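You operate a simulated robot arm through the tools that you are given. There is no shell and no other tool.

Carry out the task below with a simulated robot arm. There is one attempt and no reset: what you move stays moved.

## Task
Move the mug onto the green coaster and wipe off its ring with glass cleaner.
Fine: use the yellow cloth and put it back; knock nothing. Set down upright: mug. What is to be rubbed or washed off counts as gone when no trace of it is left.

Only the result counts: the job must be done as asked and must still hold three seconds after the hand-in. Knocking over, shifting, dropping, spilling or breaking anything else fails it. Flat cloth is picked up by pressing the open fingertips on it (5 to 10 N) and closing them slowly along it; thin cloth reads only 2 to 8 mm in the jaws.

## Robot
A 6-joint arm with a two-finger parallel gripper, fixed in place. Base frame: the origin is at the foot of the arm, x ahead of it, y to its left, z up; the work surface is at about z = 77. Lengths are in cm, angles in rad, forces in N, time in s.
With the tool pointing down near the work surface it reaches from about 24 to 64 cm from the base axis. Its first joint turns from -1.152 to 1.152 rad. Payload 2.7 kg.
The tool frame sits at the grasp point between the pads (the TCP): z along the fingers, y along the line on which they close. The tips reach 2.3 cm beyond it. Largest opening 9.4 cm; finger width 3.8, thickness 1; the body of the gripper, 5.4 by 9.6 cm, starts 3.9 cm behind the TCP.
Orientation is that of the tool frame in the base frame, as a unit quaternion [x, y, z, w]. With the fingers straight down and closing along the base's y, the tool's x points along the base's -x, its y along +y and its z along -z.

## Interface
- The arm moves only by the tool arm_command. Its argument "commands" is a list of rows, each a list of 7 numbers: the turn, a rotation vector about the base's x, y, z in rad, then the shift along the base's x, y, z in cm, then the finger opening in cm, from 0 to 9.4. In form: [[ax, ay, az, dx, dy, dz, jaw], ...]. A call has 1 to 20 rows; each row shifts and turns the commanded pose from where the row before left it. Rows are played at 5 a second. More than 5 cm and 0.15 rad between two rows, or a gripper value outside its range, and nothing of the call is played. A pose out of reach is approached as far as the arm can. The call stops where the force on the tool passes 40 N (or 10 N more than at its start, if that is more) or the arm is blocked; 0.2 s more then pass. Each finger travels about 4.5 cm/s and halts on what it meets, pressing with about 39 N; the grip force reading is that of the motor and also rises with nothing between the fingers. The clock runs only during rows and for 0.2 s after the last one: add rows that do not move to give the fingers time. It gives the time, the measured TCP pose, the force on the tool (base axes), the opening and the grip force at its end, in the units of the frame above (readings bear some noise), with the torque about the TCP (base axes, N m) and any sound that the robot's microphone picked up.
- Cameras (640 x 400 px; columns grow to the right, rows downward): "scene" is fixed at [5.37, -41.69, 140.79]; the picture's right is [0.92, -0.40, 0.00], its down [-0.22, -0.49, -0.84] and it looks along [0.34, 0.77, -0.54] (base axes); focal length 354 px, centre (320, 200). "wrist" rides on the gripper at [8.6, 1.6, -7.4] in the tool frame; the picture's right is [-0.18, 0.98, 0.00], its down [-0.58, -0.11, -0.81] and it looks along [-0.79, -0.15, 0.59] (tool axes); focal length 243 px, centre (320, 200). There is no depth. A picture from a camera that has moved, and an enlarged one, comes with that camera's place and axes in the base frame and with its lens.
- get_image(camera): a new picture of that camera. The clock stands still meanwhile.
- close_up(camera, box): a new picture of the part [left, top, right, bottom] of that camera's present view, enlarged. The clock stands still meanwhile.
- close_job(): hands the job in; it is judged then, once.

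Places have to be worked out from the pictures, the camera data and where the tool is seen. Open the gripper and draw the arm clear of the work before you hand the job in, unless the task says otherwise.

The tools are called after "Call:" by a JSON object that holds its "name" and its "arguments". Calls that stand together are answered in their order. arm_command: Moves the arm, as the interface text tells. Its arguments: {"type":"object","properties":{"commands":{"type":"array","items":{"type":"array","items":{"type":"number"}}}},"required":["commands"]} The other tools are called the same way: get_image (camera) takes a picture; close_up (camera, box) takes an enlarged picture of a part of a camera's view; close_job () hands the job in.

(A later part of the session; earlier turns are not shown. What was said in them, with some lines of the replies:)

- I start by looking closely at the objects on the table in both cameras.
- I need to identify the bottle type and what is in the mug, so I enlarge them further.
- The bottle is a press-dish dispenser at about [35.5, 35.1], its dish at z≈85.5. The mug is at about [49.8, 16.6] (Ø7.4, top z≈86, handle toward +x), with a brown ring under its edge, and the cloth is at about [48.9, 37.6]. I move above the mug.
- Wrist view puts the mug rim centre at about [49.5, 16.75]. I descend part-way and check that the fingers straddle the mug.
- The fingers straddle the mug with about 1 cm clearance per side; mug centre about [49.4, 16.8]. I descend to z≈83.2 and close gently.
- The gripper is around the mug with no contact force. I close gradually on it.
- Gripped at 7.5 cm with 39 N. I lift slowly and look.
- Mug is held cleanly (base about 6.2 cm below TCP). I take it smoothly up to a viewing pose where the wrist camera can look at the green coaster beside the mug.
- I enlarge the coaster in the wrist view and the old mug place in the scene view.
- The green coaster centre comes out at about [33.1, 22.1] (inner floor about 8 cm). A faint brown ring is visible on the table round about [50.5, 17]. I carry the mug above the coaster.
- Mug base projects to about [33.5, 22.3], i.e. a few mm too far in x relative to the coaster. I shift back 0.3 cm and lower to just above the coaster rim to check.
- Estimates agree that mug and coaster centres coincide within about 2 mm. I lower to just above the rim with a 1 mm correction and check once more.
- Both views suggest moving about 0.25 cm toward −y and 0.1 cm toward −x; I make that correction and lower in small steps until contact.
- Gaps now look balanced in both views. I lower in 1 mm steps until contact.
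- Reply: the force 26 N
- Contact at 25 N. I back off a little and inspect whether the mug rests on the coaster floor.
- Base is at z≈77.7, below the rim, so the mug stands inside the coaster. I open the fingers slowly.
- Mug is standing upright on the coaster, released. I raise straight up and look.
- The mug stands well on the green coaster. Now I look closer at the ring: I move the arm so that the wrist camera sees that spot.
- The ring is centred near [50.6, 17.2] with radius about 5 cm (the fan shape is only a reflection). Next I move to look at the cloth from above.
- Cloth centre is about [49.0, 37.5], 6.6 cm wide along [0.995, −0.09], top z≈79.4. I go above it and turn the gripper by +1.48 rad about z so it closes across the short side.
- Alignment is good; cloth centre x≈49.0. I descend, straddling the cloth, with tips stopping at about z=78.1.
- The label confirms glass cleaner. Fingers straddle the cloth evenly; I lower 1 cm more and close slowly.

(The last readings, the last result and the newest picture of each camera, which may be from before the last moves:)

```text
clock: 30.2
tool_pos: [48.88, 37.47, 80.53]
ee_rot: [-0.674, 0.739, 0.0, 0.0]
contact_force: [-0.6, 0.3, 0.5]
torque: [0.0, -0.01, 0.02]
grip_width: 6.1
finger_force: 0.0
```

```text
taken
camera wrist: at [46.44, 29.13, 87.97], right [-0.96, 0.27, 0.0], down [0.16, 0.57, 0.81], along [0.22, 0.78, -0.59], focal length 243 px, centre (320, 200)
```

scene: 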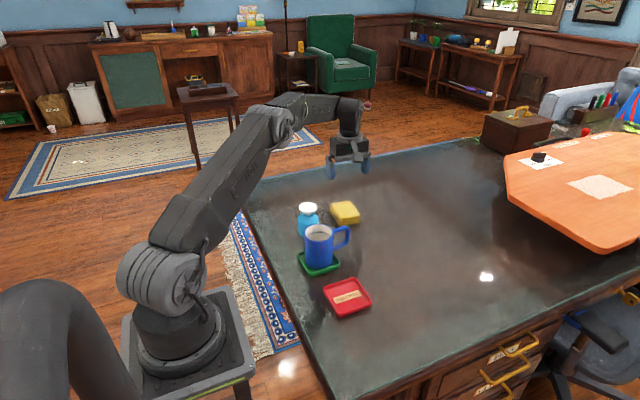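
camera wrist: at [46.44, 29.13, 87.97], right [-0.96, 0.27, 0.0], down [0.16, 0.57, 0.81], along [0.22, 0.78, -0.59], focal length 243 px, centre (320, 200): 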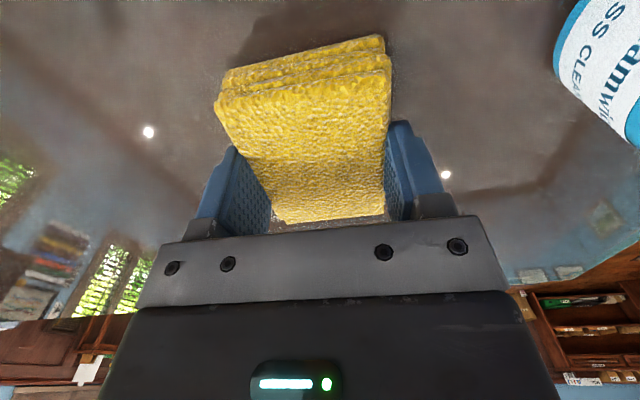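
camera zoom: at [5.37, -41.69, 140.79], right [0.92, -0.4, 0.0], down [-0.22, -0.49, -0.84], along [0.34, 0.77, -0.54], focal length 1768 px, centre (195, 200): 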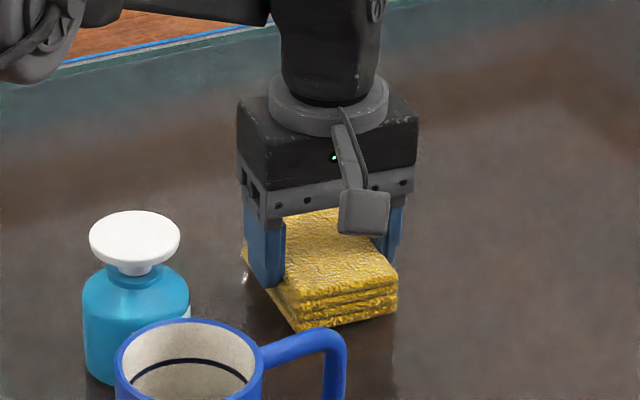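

No grip force yet at 6.1 cm though the pads look near the cloth sides. I keep closing slowly.

Call:
{"name": "arm_command", "arguments": {"commands": [[0, 0, 0, 0, 0, 0, 5.9], [0, 0, 0, 0, 0, 0, 5.7], [0, 0, 0, 0, 0, 0, 5.5], [0, 0, 0, 0, 0, 0, 5.5]]}}

Call:
{"name": "close_up", "arguments": {"camera": "scene", "box": [310, 170, 400, 240]}}

Call:
{"name": "get_image", "arguments": {"camera": "wrist"}}

```text
clock: 31.2
tool_pos: [48.91, 37.53, 80.49]
ee_rot: [-0.674, 0.738, 0.0, -0.001]
contact_force: [-0.1, -0.1, 0.7]
torque: [0.0, 0.02, 0.06]
grip_width: 5.91
finger_force: 39.5
```

```text
5.71 times, centred on (355, 205) of scene
camera zoom: at [5.37, -41.69, 140.79], right [0.92, -0.4, 0.0], down [-0.22, -0.49, -0.84], along [0.34, 0.77, -0.54], focal length 2021 px, centre (120, 171)
```

zoom: 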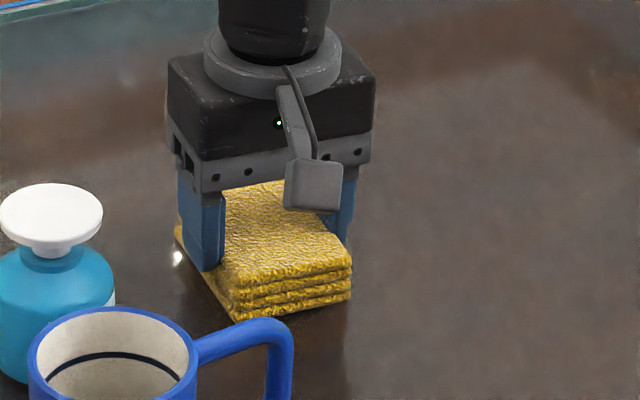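

```text
taken
camera wrist: at [46.44, 29.13, 87.98], right [-0.96, 0.27, 0.0], down [0.16, 0.57, 0.81], along [0.22, 0.78, -0.59], focal length 243 px, centre (320, 200)
```

wrist: 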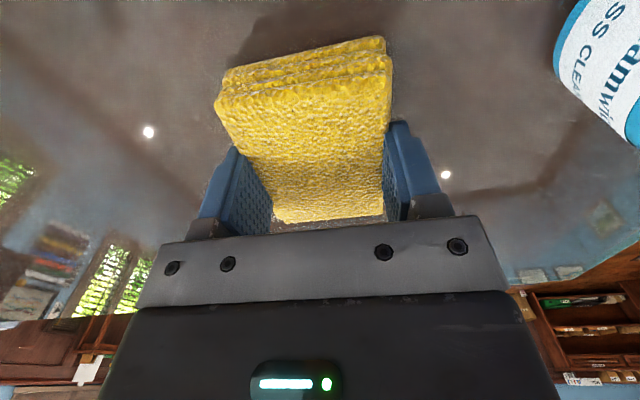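

Gripped at 5.9 cm with 39 N; release pose to return to is TCP [48.9, 37.5, 80.5] with this yaw. I lift gently and check it comes along whole.

Call:
{"name": "arm_command", "arguments": {"commands": [[0, 0, 0, 0, 0, 0.5, 5.3], [0, 0, 0, 0, 0, 1, 5.3], [0, 0, 0, 0, 0, 1.5, 5.3], [0, 0, 0, 0, 0, 2, 5.3], [0, 0, 0, 0, 0, 2, 5.3], [0, 0, 0, 0, 0, 2, 5.3], [0, 0, 0, 0, 0, 0, 5.3]]}}

Call:
{"name": "close_up", "arguments": {"camera": "scene", "box": [290, 140, 410, 240]}}

Call:
{"name": "get_image", "arguments": {"camera": "wrist"}}

```text
clock: 32.8
tool_pos: [48.9, 37.54, 89.53]
ee_rot: [-0.675, 0.738, 0.0, 0.0]
contact_force: [0.3, -0.7, -0.3]
torque: [-0.02, 0.01, -0.01]
grip_width: 5.91
finger_force: 38.9
```

```text
4.00 times, centred on (350, 190) of scene
camera zoom: at [5.38, -41.69, 140.79], right [0.92, -0.4, 0.0], down [-0.22, -0.49, -0.84], along [0.34, 0.77, -0.54], focal length 1415 px, centre (200, 240)
```

zoom: 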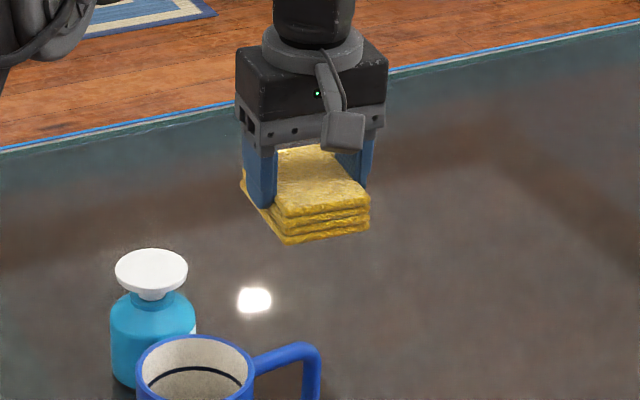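

```text
taken
camera wrist: at [46.46, 29.1, 97.0], right [-0.96, 0.27, 0.0], down [0.16, 0.57, 0.81], along [0.22, 0.78, -0.59], focal length 243 px, centre (320, 200)
```

wrist: 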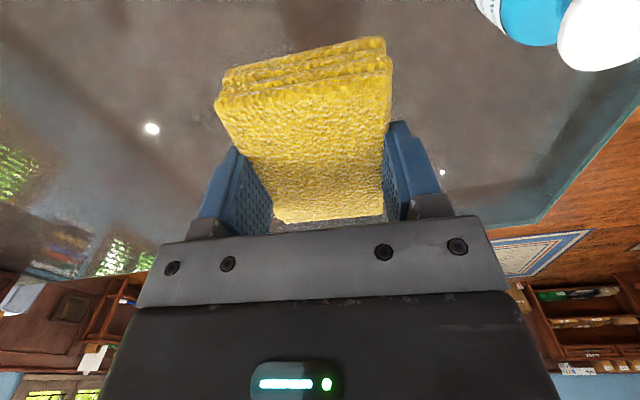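

The cloth is held whole, its underside about 3.5 cm below the TCP. I carry it above the dispenser dish at about [35.4, 35.15].

Call:
{"name": "arm_command", "arguments": {"commands": [[0, 0, 0, 0, 0, 2, 5.3], [0, 0, 0, 0, 0, 2, 5.3], [0, 0, 0, -1.5, -0.25, 0, 5.3], [0, 0, 0, -2.5, -0.45, 0, 5.3], [0, 0, 0, -2.5, -0.45, 0, 5.3], [0, 0, 0, -2.5, -0.45, 0, 5.3], [0, 0, 0, -2.5, -0.45, 0, 5.3], [0, 0, 0, -1.5, -0.3, 0, 5.3], [0, 0, 0, -0.5, -0.05, 0, 5.3], [0, 0, 0, 0, 0, 0, 5.3]]}}

Call:
{"name": "close_up", "arguments": {"camera": "scene", "box": [250, 150, 370, 250]}}

Call:
{"name": "get_image", "arguments": {"camera": "wrist"}}

```text
clock: 35.0
tool_pos: [35.44, 35.05, 93.42]
ee_rot: [-0.675, 0.738, 0.0, 0.0]
contact_force: [-0.6, -0.6, -0.9]
torque: [-0.02, -0.01, -0.02]
grip_width: 5.9
finger_force: 39.0
```

```text
4.00 times, centred on (310, 200) of scene
camera zoom: at [5.37, -41.69, 140.79], right [0.92, -0.4, 0.0], down [-0.22, -0.49, -0.84], along [0.34, 0.77, -0.54], focal length 1415 px, centre (360, 200)
```

zoom: 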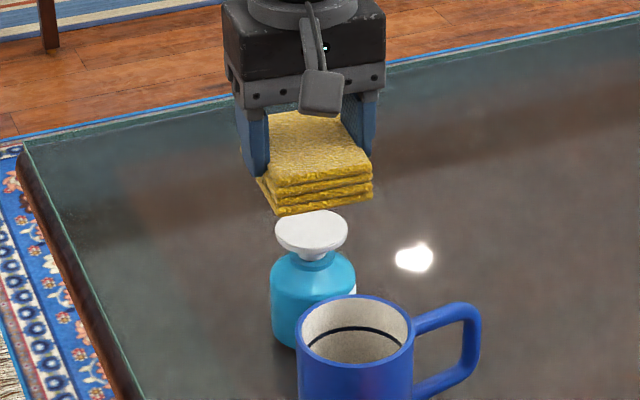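

```text
taken
camera wrist: at [32.94, 26.74, 100.99], right [-0.96, 0.27, 0.0], down [0.16, 0.57, 0.81], along [0.22, 0.78, -0.59], focal length 243 px, centre (320, 200)
```

wrist: 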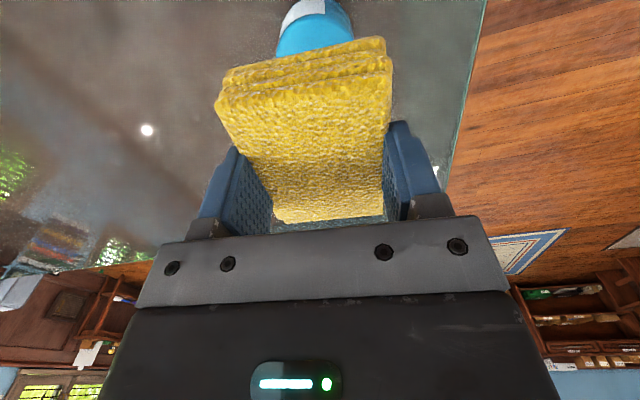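

Cloth and dish line up. I lower toward the dish, expecting contact around TCP z≈89.

Call:
{"name": "arm_command", "arguments": {"commands": [[0, 0, 0, -0.1, 0, -1.5, 5.3], [0, 0, 0, 0, 0, -1.2, 5.3], [0, 0, 0, 0, 0, -0.6, 5.3], [0, 0, 0, 0, 0, -0.3, 5.3], [0, 0, 0, 0, 0, -0.2, 5.3], [0, 0, 0, 0, 0, -0.2, 5.3], [0, 0, 0, 0, 0, 0, 5.3]]}}

Call:
{"name": "close_up", "arguments": {"camera": "scene", "box": [270, 160, 370, 250]}}

```text
clock: 36.6
tool_pos: [35.34, 35.2, 89.48]
ee_rot: [-0.674, 0.739, 0.001, 0.0]
contact_force: [0.1, -0.2, -0.4]
torque: [-0.01, 0.02, -0.02]
grip_width: 5.9
finger_force: 38.5
```

```text
4.44 times, centred on (320, 205) of scene
camera zoom: at [5.38, -41.69, 140.79], right [0.92, -0.4, 0.0], down [-0.22, -0.49, -0.84], along [0.34, 0.77, -0.54], focal length 1572 px, centre (320, 178)
```

zoom: 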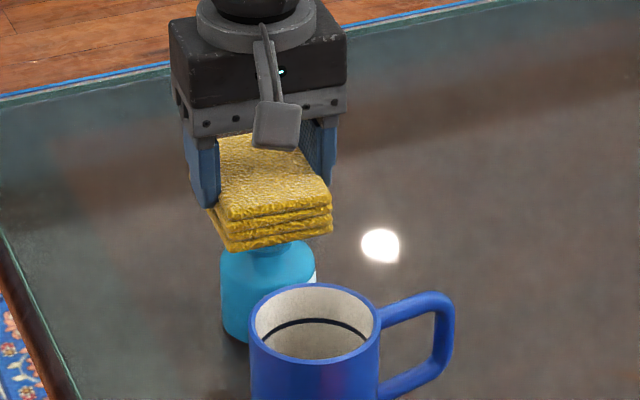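

Aligned over the dish, no contact yet at z=89.5. I press down in small steps while watching the force.

Call:
{"name": "arm_command", "arguments": {"commands": [[0, 0, 0, 0, 0, -0.15, 5.3], [0, 0, 0, 0, 0, -0.15, 5.3], [0, 0, 0, 0, 0, -0.15, 5.3], [0, 0, 0, 0, 0, 0, 5.3]]}}

```text
clock: 37.6
tool_pos: [35.35, 35.07, 88.9]
ee_rot: [-0.674, 0.739, -0.001, 0.0]
contact_force: [0.6, 1.0, 0.5]
torque: [0.0, 0.03, -0.01]
grip_width: 5.92
finger_force: 38.7
```

No contact yet at z=88.9. I continue slowly.

Call:
{"name": "arm_command", "arguments": {"commands": [[0, 0, 0, 0, 0, -0.15, 5.3], [0, 0, 0, 0, 0, -0.15, 5.3], [0, 0, 0, 0, 0, 0, 5.3]]}}

```text
clock: 38.4
tool_pos: [35.3, 35.08, 88.67]
ee_rot: [-0.674, 0.738, -0.001, 0.0]
contact_force: [0.0, -0.7, 1.4]
torque: [-0.04, -0.03, 0.0]
grip_width: 5.91
finger_force: 39.1
```

Call:
{"name": "arm_command", "arguments": {"commands": [[0, 0, 0, 0, 0, -0.15, 5.3], [0, 0, 0, 0, 0, -0.15, 5.3], [0, 0, 0, 0, 0, 0, 5.3]]}}

Call:
{"name": "close_up", "arguments": {"camera": "scene", "box": [270, 160, 370, 250]}}

```text
clock: 39.2
tool_pos: [35.39, 35.05, 88.4]
ee_rot: [-0.674, 0.738, 0.0, 0.0]
contact_force: [-1.6, -1.9, 4.7]
torque: [-0.09, 0.01, 0.01]
grip_width: 5.92
finger_force: 38.8
```

```text
4.44 times, centred on (320, 205) of scene
camera zoom: at [5.37, -41.7, 140.78], right [0.92, -0.4, 0.0], down [-0.22, -0.49, -0.84], along [0.34, 0.77, -0.54], focal length 1572 px, centre (320, 178)
```

zoom: 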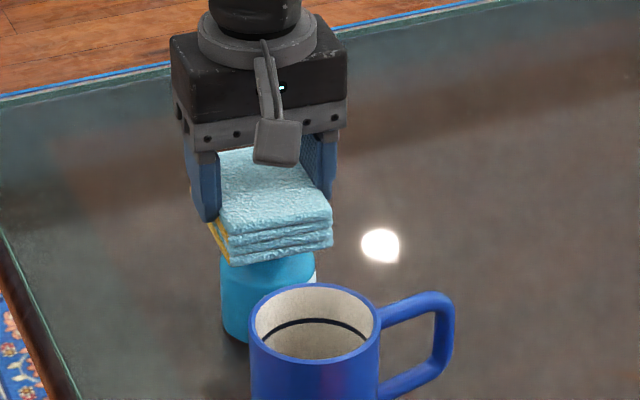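

The cloth has turned pale blue: it has taken the cleaner at about 5 N. I lift straight up off the dish.

Call:
{"name": "arm_command", "arguments": {"commands": [[0, 0, 0, 0, 0, 0.3, 5.3], [0, 0, 0, 0, 0, 0.6, 5.3], [0, 0, 0, 0, 0, 1.2, 5.3], [0, 0, 0, 0, 0, 2, 5.3], [0, 0, 0, 0, 0, 2, 5.3], [0, 0, 0, 0, 0, 0, 5.3]]}}

Call:
{"name": "close_up", "arguments": {"camera": "scene", "box": [270, 150, 390, 250]}}

Call:
{"name": "get_image", "arguments": {"camera": "wrist"}}

```text
clock: 40.6
tool_pos: [35.34, 35.03, 94.53]
ee_rot: [-0.674, 0.739, 0.0, 0.0]
contact_force: [0.0, -0.1, -0.8]
torque: [0.0, -0.02, -0.01]
grip_width: 5.91
finger_force: 39.3
```

```text
4.00 times, centred on (330, 200) of scene
camera zoom: at [5.38, -41.69, 140.79], right [0.92, -0.4, 0.0], down [-0.22, -0.49, -0.84], along [0.34, 0.77, -0.54], focal length 1415 px, centre (280, 200)
```

zoom: 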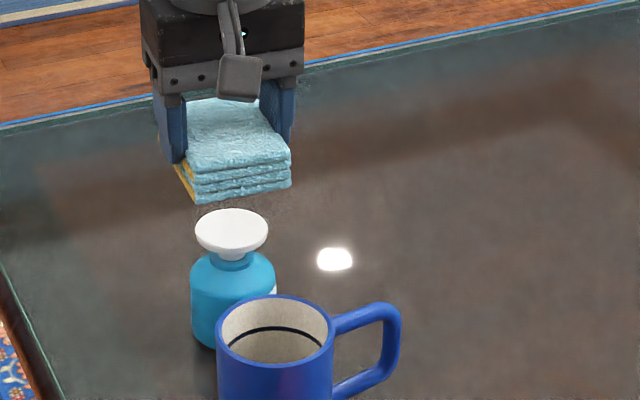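

```text
taken
camera wrist: at [32.82, 26.7, 102.04], right [-0.96, 0.27, 0.0], down [0.16, 0.57, 0.81], along [0.22, 0.78, -0.59], focal length 243 px, centre (320, 200)
```

wrist: 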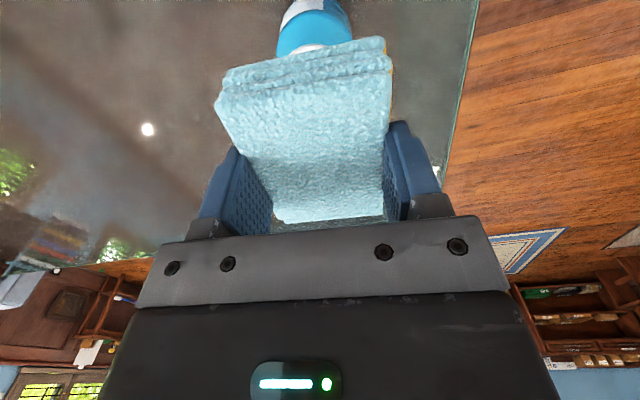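

Bottle has not moved. I carry the wet cloth round over the ring, first in +x, then in −y.

Call:
{"name": "arm_command", "arguments": {"commands": [[0, 0, 0, 2.0, 0, 0, 5.3], [0, 0, 0, 3.3, 0, 0, 5.3], [0, 0, 0, 3.3, 0, 0, 5.3], [0, 0, 0, 3.3, 0, 0, 5.3], [0, 0, 0, 2.3, -1, 0, 5.3], [0, 0, 0, 1.06, -2.5, 0, 5.3], [0, 0, 0, 0, -3, 0, 5.3], [0, 0, 0, 0, -3, -1, 5.3], [0, 0, 0, 0, -3, -2, 5.3], [0, 0, 0, 0, -3, -2, 5.3], [0, 0, 0, 0, -2.3, -2, 5.3], [0, 0, 0, 0, 0, -1.5, 5.3], [0, 0, 0, 0, 0, -1.5, 5.3], [0, 0, 0, 0, 0, 0, 5.3]]}}

Call:
{"name": "close_up", "arguments": {"camera": "scene", "box": [300, 190, 450, 300]}}

Call:
{"name": "get_image", "arguments": {"camera": "wrist"}}

```text
clock: 43.6
tool_pos: [50.73, 17.33, 84.59]
ee_rot: [-0.674, 0.739, 0.0, 0.0]
contact_force: [0.3, -0.2, -0.6]
torque: [0.01, 0.01, 0.03]
grip_width: 5.91
finger_force: 38.5
```

```text
3.64 times, centred on (375, 245) of scene
camera zoom: at [5.38, -41.69, 140.79], right [0.92, -0.4, 0.0], down [-0.22, -0.49, -0.84], along [0.34, 0.77, -0.54], focal length 1286 px, centre (120, 36)
```

zoom: 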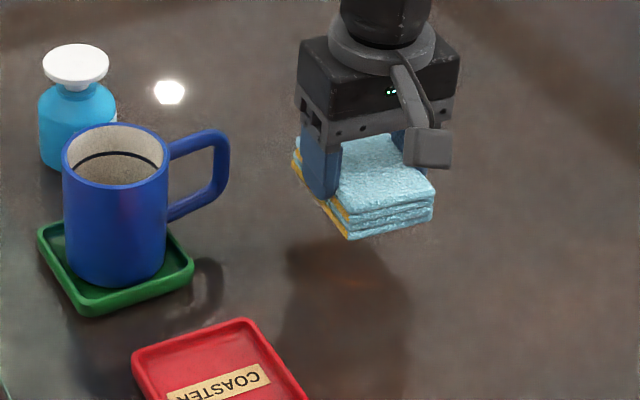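

```text
taken
camera wrist: at [48.18, 9.01, 92.01], right [-0.96, 0.27, 0.0], down [0.16, 0.57, 0.81], along [0.22, 0.78, -0.59], focal length 243 px, centre (320, 200)
```

wrist: 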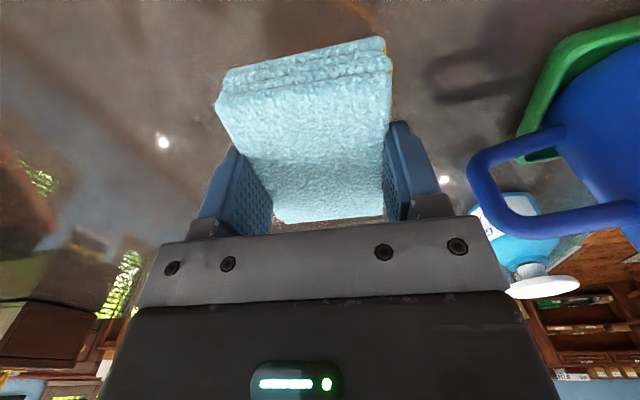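

Over the ring with good clearance to the handle. I lower to just above the surface and then feel for contact.

Call:
{"name": "arm_command", "arguments": {"commands": [[0, 0, 0, 0, 0, -1.5, 5.3], [0, 0, 0, 0, 0, -1.2, 5.3], [0, 0, 0, 0, 0, -0.7, 5.3], [0, 0, 0, 0, 0, -0.3, 5.3], [0, 0, 0, 0, 0, -0.2, 5.3], [0, 0, 0, 0, 0, 0, 5.3]]}}

```text
clock: 45.0
tool_pos: [50.62, 17.26, 80.65]
ee_rot: [-0.674, 0.739, 0.0, 0.0]
contact_force: [-0.9, 0.0, -0.9]
torque: [0.01, 0.02, -0.02]
grip_width: 5.91
finger_force: 39.2
```

Call:
{"name": "arm_command", "arguments": {"commands": [[0, 0, 0, 0, 0, -0.15, 5.3], [0, 0, 0, 0, 0, -0.15, 5.3], [0, 0, 0, 0, 0, 0, 5.3]]}}

```text
clock: 45.8
tool_pos: [50.7, 17.27, 80.42]
ee_rot: [-0.674, 0.739, -0.001, 0.001]
contact_force: [-4.5, -2.1, 12.3]
torque: [-0.06, 0.27, 0.0]
grip_width: 5.91
finger_force: 39.3
```

Contact at 12 N. I ease slightly and start rubbing strokes over the ring's left and middle part.

Call:
{"name": "arm_command", "arguments": {"commands": [[0, 0, 0, -1.3, -1.5, 0.04, 5.3], [0, 0, 0, -1.3, -1.5, 0, 5.3], [0, 0, 0, 0, 1.5, 0, 5.3], [0, 0, 0, 0, 1.5, 0, 5.3], [0, 0, 0, 0, 1.3, 0, 5.3], [0, 0, 0, 1.0, 1.2, 0, 5.3], [0, 0, 0, 0.8, 1.0, 0, 5.3], [0, 0, 0, 0, -1.5, 0, 5.3], [0, 0, 0, 0, -1.5, 0, 5.3], [0, 0, 0, 0, -1.5, 0, 5.3], [0, 0, 0, 0, -1.5, 0, 5.3], [0, 0, 0, 0, -1.0, 0, 5.3], [0, 0, 0, 1.5, 0, 0, 5.3], [0, 0, 0, 0, 1.5, 0, 5.3], [0, 0, 0, 0, 1.5, 0, 5.3], [0, 0, 0, 0, 1.5, 0, 5.3], [0, 0, 0, 0, 1.5, 0, 5.3], [0, 0, 0, 0, 1.0, 0, 5.3], [0, 0, 0, 1.5, 0, 0, 5.3], [0, 0, 0, 0, 0, 0, 5.3]]}}

```text
clock: 50.0
tool_pos: [52.85, 20.87, 80.34]
ee_rot: [-0.675, 0.738, 0.0, 0.001]
contact_force: [-6.8, 4.4, 18.2]
torque: [-0.08, 0.29, -0.12]
grip_width: 5.9
finger_force: 38.8
```

Wiping works (18 N, slightly high); I raise by half a millimetre and do the right part.

Call:
{"name": "arm_command", "arguments": {"commands": [[0, 0, 0, 0, -1.5, 0.06, 5.3], [0, 0, 0, 0, -1.5, 0, 5.3], [0, 0, 0, 0, -1.5, 0, 5.3], [0, 0, 0, 0, -1.5, 0, 5.3], [0, 0, 0, 0, -1.0, 0, 5.3], [0, 0, 0, 1.2, 0.5, 0, 5.3], [0, 0, 0, 0, 1.5, 0, 5.3], [0, 0, 0, 0, 1.5, 0, 5.3], [0, 0, 0, 0, 1.5, 0, 5.3], [0, 0, 0, 0, 1.0, 0, 5.3], [0, 0, 0, -1.5, 0, 0, 5.3], [0, 0, 0, -1.5, 0, 0, 5.3], [0, 0, 0, -1.5, 0, 0, 5.3], [0, 0, 0, 0, -1.5, 0, 5.3], [0, 0, 0, 0, -1.5, 0, 5.3], [0, 0, 0, 0, -1.5, 0, 5.3], [0, 0, 0, 0, -1.0, 0, 5.3], [0, 0, 0, 0, 0, 0, 5.3]]}}

Call:
{"name": "close_up", "arguments": {"camera": "scene", "box": [300, 190, 450, 300]}}

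```text
clock: 53.8
tool_pos: [49.51, 14.19, 80.46]
ee_rot: [-0.674, 0.738, 0.0, 0.0]
contact_force: [-1.0, 0.8, 3.9]
torque: [0.11, -0.04, 0.0]
grip_width: 5.91
finger_force: 39.4
```

```text
3.64 times, centred on (375, 245) of scene
camera zoom: at [5.37, -41.69, 140.79], right [0.92, -0.4, 0.0], down [-0.22, -0.49, -0.84], along [0.34, 0.77, -0.54], focal length 1286 px, centre (120, 36)
```

zoom: 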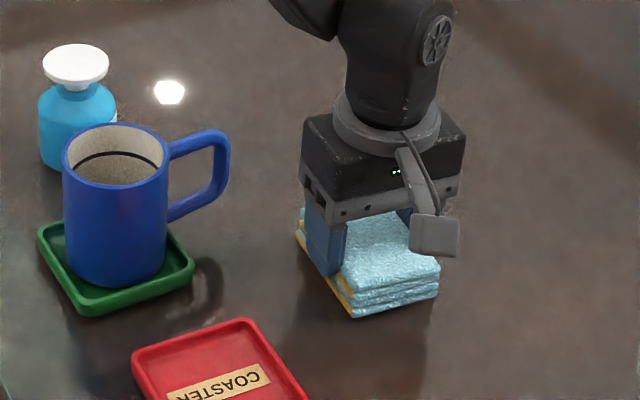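

I lift and move back over the cloth's home side to inspect what is left of the ring.

Call:
{"name": "arm_command", "arguments": {"commands": [[0, 0, 0, 0, 0, 1.0, 5.3], [0, 0, 0, 0, 0, 2, 5.3], [0, 0, 0, 0, 0, 3, 5.3], [0, 0, 0, 0, 2.5, 3, 5.3], [0, 0, 0, 0, 3, 2, 5.3], [0, 0, 0, 0, 3, 0, 5.3], [0, 0, 0, 0, 3, 0, 5.3], [0, 0, 0, 0, 0, 0, 5.3]]}}

Call:
{"name": "close_up", "arguments": {"camera": "scene", "box": [360, 225, 440, 285]}}

Call:
{"name": "close_up", "arguments": {"camera": "scene", "box": [345, 210, 445, 290]}}

Call:
{"name": "get_image", "arguments": {"camera": "scene"}}

```text
clock: 55.6
tool_pos: [49.64, 25.83, 91.32]
ee_rot: [-0.675, 0.738, 0.0, 0.001]
contact_force: [0.3, 0.3, -0.3]
torque: [-0.01, 0.04, 0.02]
grip_width: 5.92
finger_force: 38.9
```

```text
6.67 times, centred on (400, 255) of scene
camera zoom: at [5.38, -41.69, 140.79], right [0.92, -0.4, 0.0], down [-0.22, -0.49, -0.84], along [0.34, 0.77, -0.54], focal length 2358 px, centre (-213, -167)
```

zoom: 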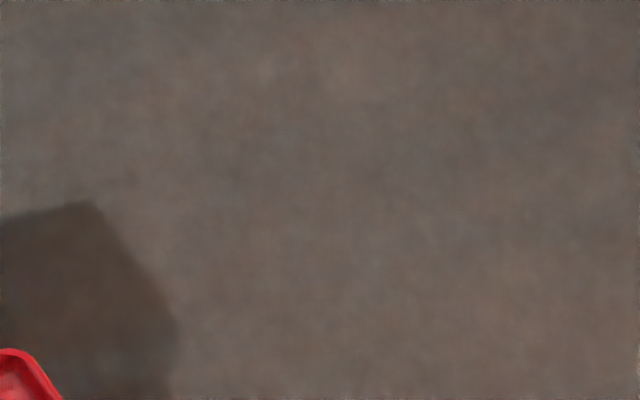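

```text
5.00 times, centred on (395, 250) of scene
camera zoom: at [5.38, -41.69, 140.79], right [0.92, -0.4, 0.0], down [-0.22, -0.49, -0.84], along [0.34, 0.77, -0.54], focal length 1768 px, centre (-55, -50)
```

zoom: 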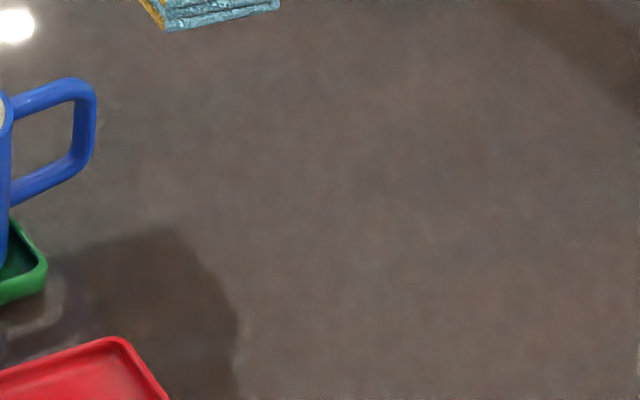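

```text
taken
```

scene: 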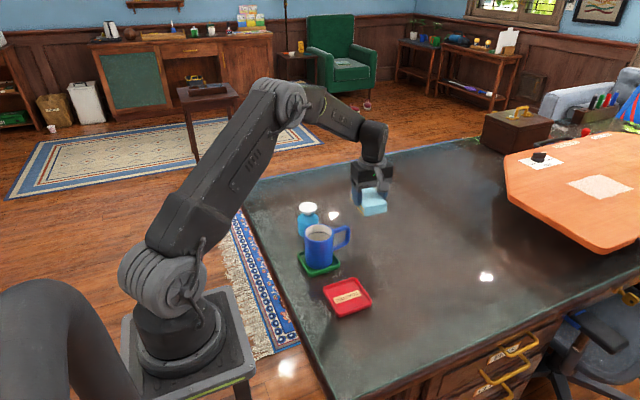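

From the scene camera no trace is visible, but a shadow covers the left part and faint rests could remain. I go back for a second rubbing pass to be sure.

Call:
{"name": "arm_command", "arguments": {"commands": [[0, 0, 0, 0.3, -3, -1, 5.3], [0, 0, 0, 0.3, -3, -2, 5.3], [0, 0, 0, 0.3, -2.6, -2, 5.3], [0, 0, 0, 0, 0, -2, 5.3], [0, 0, 0, 0, 0, -2, 5.3], [0, 0, 0, 0, 0, -1.0, 5.3], [0, 0, 0, 0, 0, -0.5, 5.3], [0, 0, 0, 0, 0, -0.2, 5.3], [0, 0, 0, 0, 0, -0.1, 5.3], [0, 0, 0, 0, 0, 0, 5.3]]}}

```text
clock: 57.8
tool_pos: [50.41, 17.2, 80.6]
ee_rot: [-0.673, 0.739, 0.0, 0.001]
contact_force: [0.2, -0.5, 0.3]
torque: [0.01, -0.02, -0.01]
grip_width: 5.92
finger_force: 39.2
```

Call:
{"name": "arm_command", "arguments": {"commands": [[0, 0, 0, 0, 0, -0.12, 5.3], [0, 0, 0, 0, 0, -0.08, 5.3], [0, 0, 0, 0, 0, 0, 5.3]]}}

```text
clock: 58.6
tool_pos: [50.38, 17.09, 80.48]
ee_rot: [-0.674, 0.738, 0.0, 0.0]
contact_force: [-0.6, 0.1, 1.9]
torque: [-0.04, 0.01, -0.02]
grip_width: 5.9
finger_force: 39.2
```

Light contact of 2 N; I press 0.6 mm more and rub crosswise along x.

Call:
{"name": "arm_command", "arguments": {"commands": [[0, 0, 0, 0, 0, -0.06, 5.3], [0, 0, 0, -1.3, -1.5, 0, 5.3], [0, 0, 0, -1.3, -1.5, 0, 5.3], [0, 0, 0, 1.5, 0, 0, 5.3], [0, 0, 0, 1.5, 0, 0, 5.3], [0, 0, 0, 1.5, 0, 0, 5.3], [0, 0, 0, 1.5, 0, 0, 5.3], [0, 0, 0, 0, 1.5, 0, 5.3], [0, 0, 0, -1.5, 0, 0, 5.3], [0, 0, 0, -1.5, 0, 0, 5.3], [0, 0, 0, -1.5, 0, 0, 5.3], [0, 0, 0, -1.5, 0, 0, 5.3], [0, 0, 0, 0, 1.5, 0, 5.3], [0, 0, 0, 1.5, 0, 0, 5.3], [0, 0, 0, 1.5, 0, 0, 5.3], [0, 0, 0, 1.5, 0, 0, 5.3], [0, 0, 0, 1.5, 0, 0, 5.3], [0, 0, 0, 0, 1.5, 0, 5.3], [0, 0, 0, 0, 0, 0, 5.3]]}}

```text
clock: 62.6
tool_pos: [53.88, 18.69, 80.29]
ee_rot: [-0.675, 0.738, -0.001, 0.002]
contact_force: [2.7, -7.7, 15.9]
torque: [-0.24, 0.12, 0.09]
grip_width: 5.93
finger_force: 39.2
```

Force 16 N at the far side. I finish the upper rows of the second pass, easing slightly.

Call:
{"name": "arm_command", "arguments": {"commands": [[0, 0, 0, -1.5, 0, 0.05, 5.3], [0, 0, 0, -1.5, 0, 0, 5.3], [0, 0, 0, -1.5, 0, 0, 5.3], [0, 0, 0, -1.2, 0, 0, 5.3], [0, 0, 0, 1.0, 1.5, 0, 5.3], [0, 0, 0, 1.5, 0.3, 0, 5.3], [0, 0, 0, 1.5, 0, 0, 5.3], [0, 0, 0, 1.5, 0, 0, 5.3], [0, 0, 0, -1.5, -1.5, 0, 5.3], [0, 0, 0, -1.5, -1.5, 0, 5.3], [0, 0, 0, -1.5, -1.5, 0, 5.3], [0, 0, 0, 0, 0, 0, 5.3]]}}

```text
clock: 65.2
tool_pos: [49.18, 15.91, 80.3]
ee_rot: [-0.675, 0.738, 0.0, -0.001]
contact_force: [1.1, -0.5, 1.9]
torque: [0.07, -0.1, -0.02]
grip_width: 5.93
finger_force: 38.5
```

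Second pass done. I lift and move to a pose from which the wrist camera sees the ring's place beside the held cloth.

Call:
{"name": "arm_command", "arguments": {"commands": [[0, 0, 0, 0, 0, 1.0, 5.3], [0, 0, 0, 0, 0, 3, 5.3], [0, 0, 0, 0, 0, 4, 5.3], [0, 0, 0, 0, 0, 4, 5.3], [0, 0, 0, 0, 0, 4, 5.3], [0, 0, 0, -2, 0, 2, 5.3], [0, 0, 0, -3.5, -0.4, 0, 5.3], [0, 0, 0, -3.5, -0.5, 0, 5.3], [0, 0, 0, -3.5, -0.5, 0, 5.3], [0, 0, 0, -3.5, -0.5, 0, 5.3], [0, 0, 0, 0, 0, 0, 5.3]]}}

Call:
{"name": "get_image", "arguments": {"camera": "wrist"}}

Call:
{"name": "close_up", "arguments": {"camera": "wrist", "box": [100, 20, 260, 160]}}

Call:
{"name": "close_up", "arguments": {"camera": "scene", "box": [345, 215, 445, 285]}}

```text
clock: 67.6
tool_pos: [33.16, 14.07, 98.51]
ee_rot: [-0.675, 0.738, 0.0, -0.001]
contact_force: [0.0, -0.7, -0.7]
torque: [0.01, -0.02, 0.0]
grip_width: 5.93
finger_force: 38.8
```

```text
taken
camera wrist: at [30.55, 5.68, 105.97], right [-0.96, 0.27, 0.0], down [0.16, 0.57, 0.81], along [0.22, 0.78, -0.59], focal length 243 px, centre (320, 200)
```

wrist: 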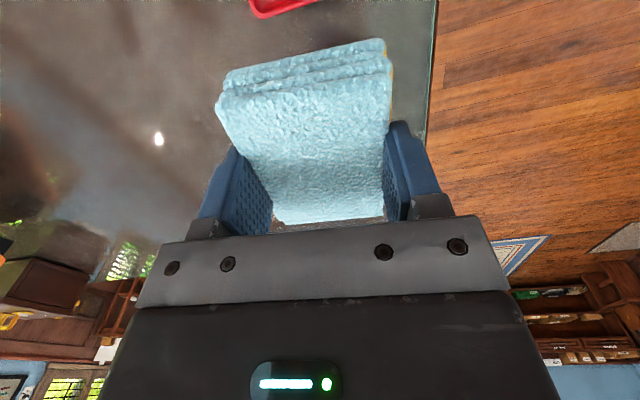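

```text
2.86 times, centred on (180, 90) of wrist
camera zoom: at [30.55, 5.68, 105.97], right [-0.96, 0.27, 0.0], down [0.16, 0.57, 0.81], along [0.22, 0.78, -0.59], focal length 693 px, centre (720, 514)
```

zoom: 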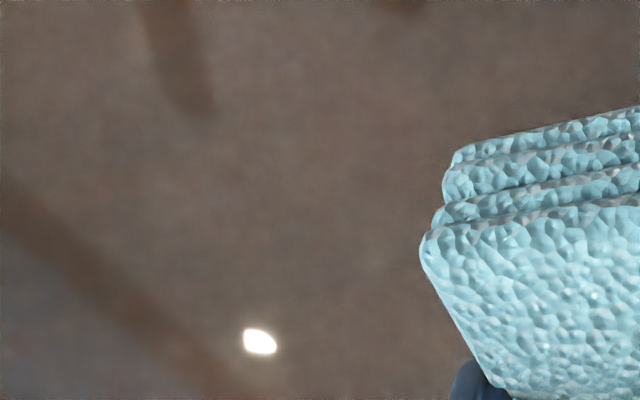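

```text
5.71 times, centred on (395, 250) of scene
camera zoom: at [5.37, -41.69, 140.79], right [0.92, -0.4, 0.0], down [-0.22, -0.49, -0.84], along [0.34, 0.77, -0.54], focal length 2021 px, centre (-109, -86)
```

zoom: 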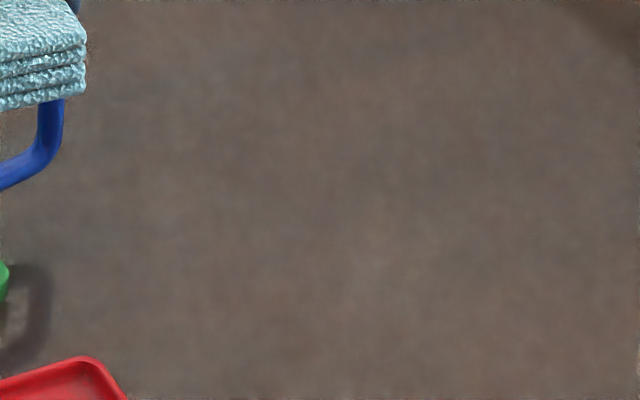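

No trace of the ring is left in either view. I carry the cloth back above its original place.

Call:
{"name": "arm_command", "arguments": {"commands": [[0, 0, 0, 1.5, 2.2, 0, 5.3], [0, 0, 0, 2.0, 3.0, 0, 5.3], [0, 0, 0, 2.0, 3.0, 0, 5.3], [0, 0, 0, 2.0, 3.0, 0, 5.3], [0, 0, 0, 2.0, 3.0, 0, 5.3], [0, 0, 0, 2.0, 3.0, 0, 5.3], [0, 0, 0, 2.0, 3.0, -1, 5.3], [0, 0, 0, 1.5, 2.2, -2, 5.3], [0, 0, 0, 0.74, 1.06, -2, 5.3], [0, 0, 0, 0, 0, -3, 5.3], [0, 0, 0, 0, 0, -3, 5.3], [0, 0, 0, 0, 0, -3, 5.3], [0, 0, 0, 0, 0, 0, 5.3]]}}

Call:
{"name": "close_up", "arguments": {"camera": "scene", "box": [280, 150, 420, 250]}}

```text
clock: 70.4
tool_pos: [48.98, 37.66, 84.3]
ee_rot: [-0.674, 0.738, 0.0, -0.001]
contact_force: [-1.0, 0.2, 0.2]
torque: [0.03, 0.03, 0.0]
grip_width: 5.91
finger_force: 39.2
```

```text
4.00 times, centred on (350, 200) of scene
camera zoom: at [5.38, -41.69, 140.79], right [0.92, -0.4, 0.0], down [-0.22, -0.49, -0.84], along [0.34, 0.77, -0.54], focal length 1415 px, centre (200, 200)
```

zoom: 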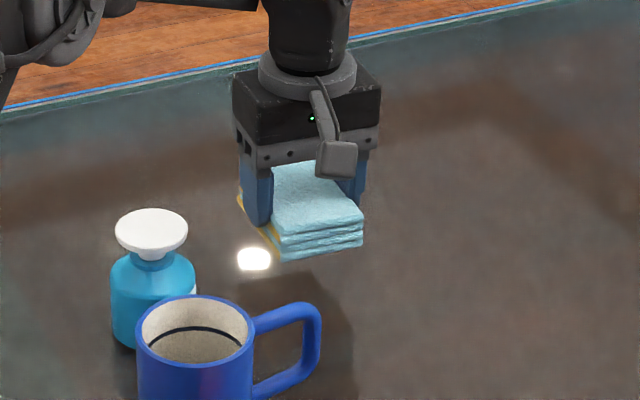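

Above the cloth's original spot. I lower to just above the surface, with tiny xy correction, then feel for contact.

Call:
{"name": "arm_command", "arguments": {"commands": [[0, 0, 0, -0.05, -0.1, -1.5, 5.3], [0, 0, 0, 0, 0, -1.2, 5.3], [0, 0, 0, 0, 0, -0.6, 5.3], [0, 0, 0, 0, 0, -0.3, 5.3], [0, 0, 0, 0, 0, -0.15, 5.3], [0, 0, 0, 0, 0, 0, 5.3]]}}

```text
clock: 71.8
tool_pos: [48.86, 37.48, 80.56]
ee_rot: [-0.674, 0.738, 0.0, 0.0]
contact_force: [0.8, 0.2, -0.6]
torque: [0.01, 0.01, 0.0]
grip_width: 5.94
finger_force: 39.3
```

Call:
{"name": "arm_command", "arguments": {"commands": [[0, 0, 0, 0, 0, -0.1, 5.3], [0, 0, 0, 0, 0, -0.08, 5.3], [0, 0, 0, 0, 0, 0, 5.3]]}}

```text
clock: 72.6
tool_pos: [48.73, 37.47, 80.41]
ee_rot: [-0.674, 0.739, 0.0, 0.001]
contact_force: [0.2, -0.6, -0.7]
torque: [-0.01, -0.01, 0.0]
grip_width: 5.89
finger_force: 39.0
```

Call:
{"name": "arm_command", "arguments": {"commands": [[0, 0, 0, 0, 0, -0.08, 5.3], [0, 0, 0, 0, 0, -0.06, 5.3], [0, 0, 0, 0, 0, 0, 5.3]]}}

```text
clock: 73.4
tool_pos: [48.9, 37.45, 80.44]
ee_rot: [-0.674, 0.738, 0.0, 0.0]
contact_force: [-1.6, -0.6, 3.6]
torque: [-0.04, 0.09, 0.0]
grip_width: 5.89
finger_force: 38.9
```

The cloth rests on the table (3.6 N). I open the fingers slowly.

Call:
{"name": "arm_command", "arguments": {"commands": [[0, 0, 0, 0, 0, 0, 5.7], [0, 0, 0, 0, 0, 0, 5.9], [0, 0, 0, 0, 0, 0, 6.2], [0, 0, 0, 0, 0, 0, 6.7], [0, 0, 0, 0, 0, 0, 7.3], [0, 0, 0, 0, 0, 0, 8.0], [0, 0, 0, 0, 0, 0, 8.7], [0, 0, 0, 0, 0, 0, 9.4], [0, 0, 0, 0, 0, 0, 9.4]]}}

Call:
{"name": "close_up", "arguments": {"camera": "scene", "box": [290, 160, 400, 240]}}

Call:
{"name": "get_image", "arguments": {"camera": "wrist"}}

```text
clock: 75.4
tool_pos: [48.84, 37.53, 80.35]
ee_rot: [-0.674, 0.738, 0.0, -0.001]
contact_force: [0.6, 0.4, -0.6]
torque: [0.01, -0.01, 0.0]
grip_width: 9.41
finger_force: 0.0
```

```text
5.00 times, centred on (345, 200) of scene
camera zoom: at [5.37, -41.69, 140.79], right [0.92, -0.4, 0.0], down [-0.22, -0.49, -0.84], along [0.34, 0.77, -0.54], focal length 1768 px, centre (195, 200)
```

zoom: 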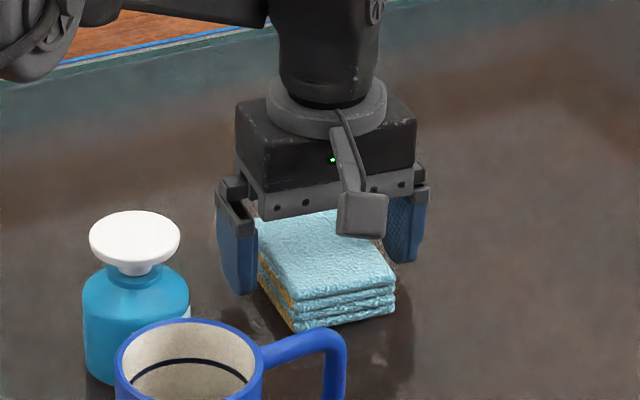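

```text
taken
camera wrist: at [46.33, 29.12, 87.86], right [-0.96, 0.27, 0.0], down [0.16, 0.57, 0.81], along [0.22, 0.78, -0.59], focal length 243 px, centre (320, 200)
```

wrist: 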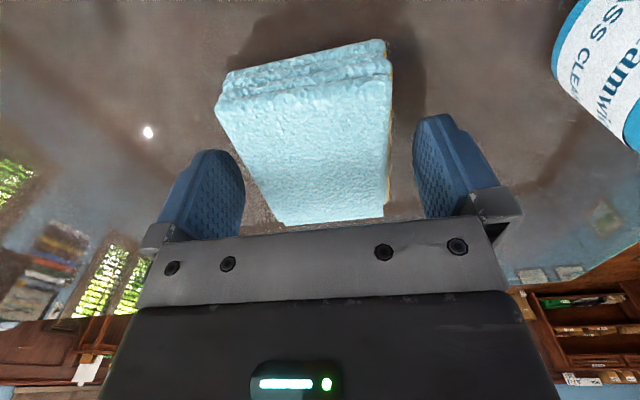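

The cloth lies where it was. I rise straight up, then return to the earlier viewing pose to inspect the ring's place again with the unobstructed wrist camera.

Call:
{"name": "arm_command", "arguments": {"commands": [[0, 0, 0, 0, 0, 1, 9.4], [0, 0, 0, 0, 0, 2, 9.4], [0, 0, 0, 0, 0, 4, 9.4], [0, 0, 0, 0, 0, 4, 9.4], [0, 0, 0, 0, 0, 4, 9.4], [0, 0, 0, 0, 0, 2.4, 9.4], [0, 0, -0.148, -0.44, -1.88, 0, 9.4], [0, 0, -0.148, -0.44, -1.88, 0, 9.4], [0, 0, -0.148, -0.44, -1.88, 0, 9.4], [0, 0, -0.148, -0.44, -1.88, 0, 9.4], [0, 0, -0.148, -0.44, -1.88, 0, 9.4], [0, 0, -0.148, -0.44, -1.88, 0, 9.4], [0, 0, -0.148, -0.44, -1.88, 0, 9.4], [0, 0, -0.148, -0.44, -1.88, 0, 9.4], [0, 0, -0.148, -0.44, -1.88, 0, 9.4], [0, 0, -0.148, -0.44, -1.88, 0, 9.4], [0, 0, 0, 0, 0, 0, 9.4]]}}

Call:
{"name": "close_up", "arguments": {"camera": "wrist", "box": [200, 0, 450, 200]}}

Call:
{"name": "close_up", "arguments": {"camera": "scene", "box": [345, 215, 445, 285]}}

Call:
{"name": "close_up", "arguments": {"camera": "scene", "box": [270, 180, 450, 330]}}

```text
clock: 79.0
tool_pos: [44.43, 18.63, 97.73]
ee_rot: [0.001, 1.0, 0.0, 0.0]
contact_force: [1.0, -0.5, 0.3]
torque: [-0.01, 0.01, -0.01]
grip_width: 9.41
finger_force: 0.0
```

```text
2.00 times, centred on (325, 100) of wrist
camera zoom: at [35.66, 20.32, 105.3], right [0.19, 0.98, 0.0], down [0.58, -0.11, 0.81], along [0.79, -0.15, -0.59], focal length 485 px, centre (310, 400)
```

zoom: 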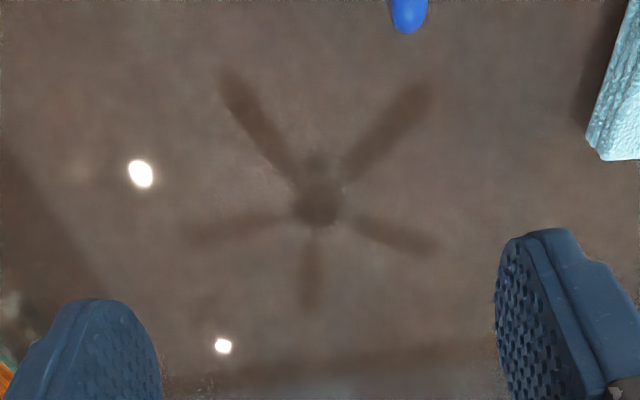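

```text
5.71 times, centred on (395, 250) of scene
camera zoom: at [5.37, -41.69, 140.79], right [0.92, -0.4, 0.0], down [-0.22, -0.49, -0.84], along [0.34, 0.77, -0.54], focal length 2021 px, centre (-109, -86)
```

zoom: 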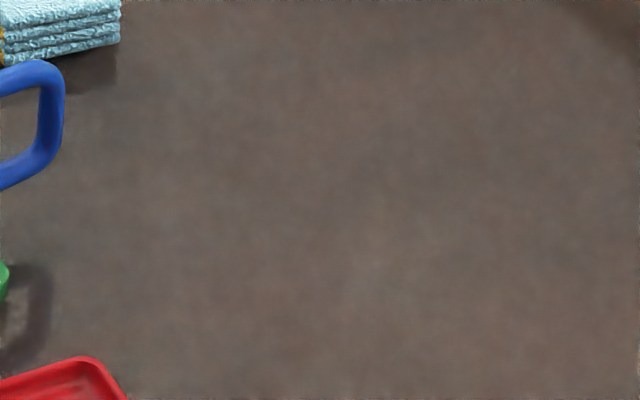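

```text
2.67 times, centred on (360, 255) of scene
camera zoom: at [5.37, -41.69, 140.79], right [0.92, -0.4, 0.0], down [-0.22, -0.49, -0.84], along [0.34, 0.77, -0.54], focal length 943 px, centre (213, 53)
```

zoom: 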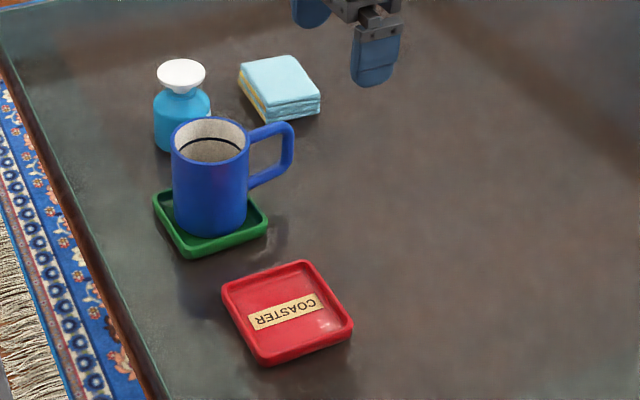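

The ring is gone, and coaster, bottle and cloth are at their original image positions. I check the mug's seat once more before handing in, after drawing the arm back.

Call:
{"name": "arm_command", "arguments": {"commands": [[0, 0, 0, -2, -3, 3, 9.4], [0, 0, 0, -3, -3, 3, 9.4], [0, 0, 0, -3, -3, 3, 9.4], [0, 0, 0, -3, -3, 3, 9.4], [0, 0, 0, 0, 0, 2, 9.4], [0, 0, 0, 0, 0, 0, 9.4], [0, 0, 0, 0, 0, 0, 9.4]]}}

Call:
{"name": "close_up", "arguments": {"camera": "scene", "box": [280, 200, 360, 290]}}

Call:
{"name": "get_image", "arguments": {"camera": "wrist"}}

Call:
{"name": "get_image", "arguments": {"camera": "scene"}}

```text
refused: row 2 steps farther than a row can; nothing moved
```

```text
4.44 times, centred on (320, 245) of scene
camera zoom: at [5.37, -41.69, 140.79], right [0.92, -0.4, 0.0], down [-0.22, -0.49, -0.84], along [0.34, 0.77, -0.54], focal length 1572 px, centre (320, 0)
```

zoom: 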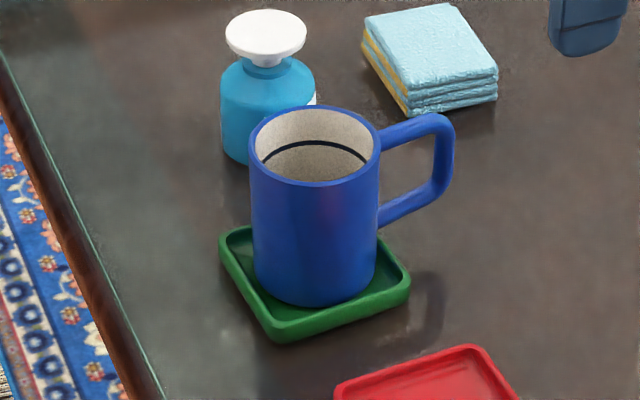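

```text
taken
camera wrist: at [35.66, 20.32, 105.3], right [0.19, 0.98, 0.0], down [0.58, -0.11, 0.81], along [0.79, -0.15, -0.59], focal length 243 px, centre (320, 200)
```

wrist: 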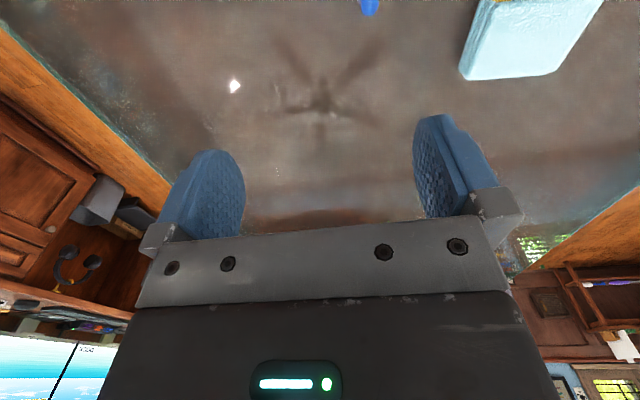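

```text
taken
```

scene: 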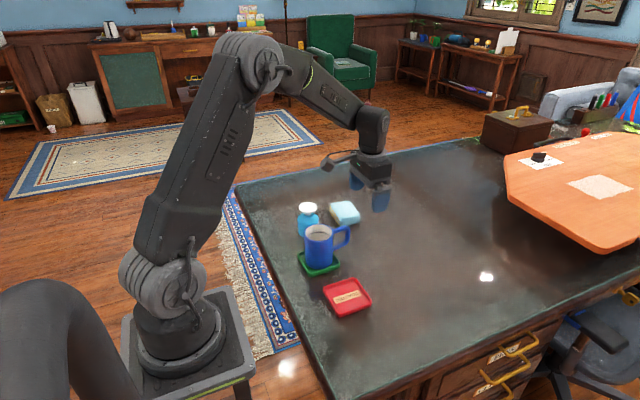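

The retreat rows were slightly too long and were refused; the mug sits upright inside the coaster. I repeat the retreat with shorter rows.

Call:
{"name": "arm_command", "arguments": {"commands": [[0, 0, 0, -2, -2, 2.5, 9.4], [0, 0, 0, -2.5, -2.5, 2.5, 9.4], [0, 0, 0, -2.5, -2.5, 2.5, 9.4], [0, 0, 0, -2.5, -2.5, 2.5, 9.4], [0, 0, 0, -1.5, -2.5, 2.5, 9.4], [0, 0, 0, 0, 0, 2, 9.4], [0, 0, 0, 0, 0, 0, 9.4], [0, 0, 0, 0, 0, 0, 9.4]]}}

Call:
{"name": "get_image", "arguments": {"camera": "wrist"}}

Call:
{"name": "close_up", "arguments": {"camera": "scene", "box": [345, 205, 445, 285]}}

```text
clock: 80.8
tool_pos: [33.44, 6.62, 112.22]
ee_rot: [0.0, 1.0, 0.0, 0.0]
contact_force: [0.5, -0.1, 0.0]
torque: [-0.01, -0.02, 0.0]
grip_width: 9.42
finger_force: 0.1
```

```text
taken
camera wrist: at [24.72, 8.35, 119.82], right [0.18, 0.98, 0.0], down [0.58, -0.11, 0.81], along [0.79, -0.15, -0.59], focal length 243 px, centre (320, 200)
```

wrist: 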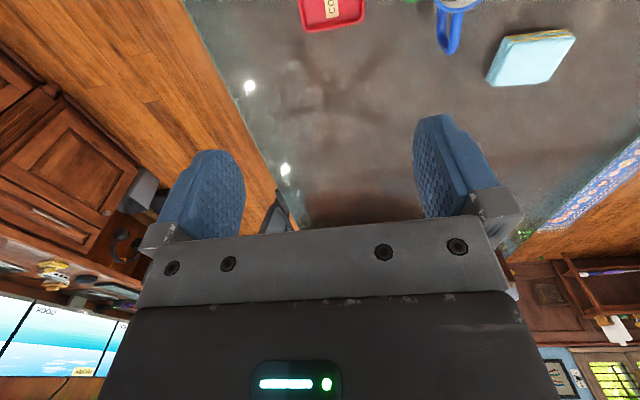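

```text
5.00 times, centred on (395, 245) of scene
camera zoom: at [5.37, -41.69, 140.79], right [0.92, -0.4, 0.0], down [-0.22, -0.49, -0.84], along [0.34, 0.77, -0.54], focal length 1768 px, centre (-55, -25)
```

zoom: 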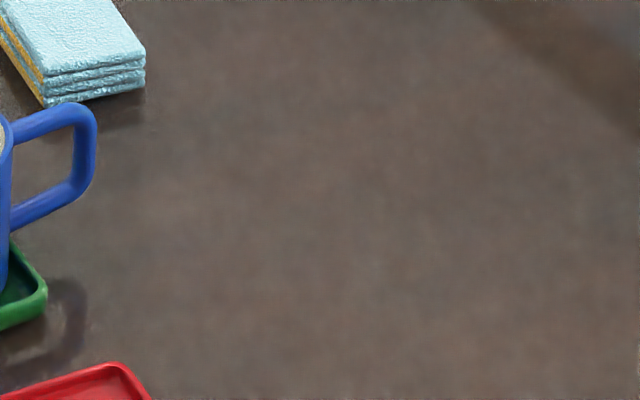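

The arm is clear with the gripper open. The mug stands upright on the green coaster, the ring is gone, the cloth is back in place and nothing else has moved, so I hand in the job.

Call:
{"name": "close_job", "arguments": {}}

```text
The job is handed in.
```

The mug is standing upright on the green coaster, and the ring it left on the table is wiped off. I handed the job in, and no result has come back yet.

- **Mug:** it sits inside the coaster's rim, and the coaster did not move.
- **Ring:** I pressed the yellow cloth on the glass cleaner's dish until it took up cleaner. I then rubbed the spot in two passes, and neither camera shows any trace of the ring.
- **Cloth:** it is back where I picked it up. It is still wet with cleaner, so it looks pale blue.
- **Everything else:** the bottle and red coaster look unmoved, and nothing was knocked over.

The gripper is open and the arm is back near where it started.
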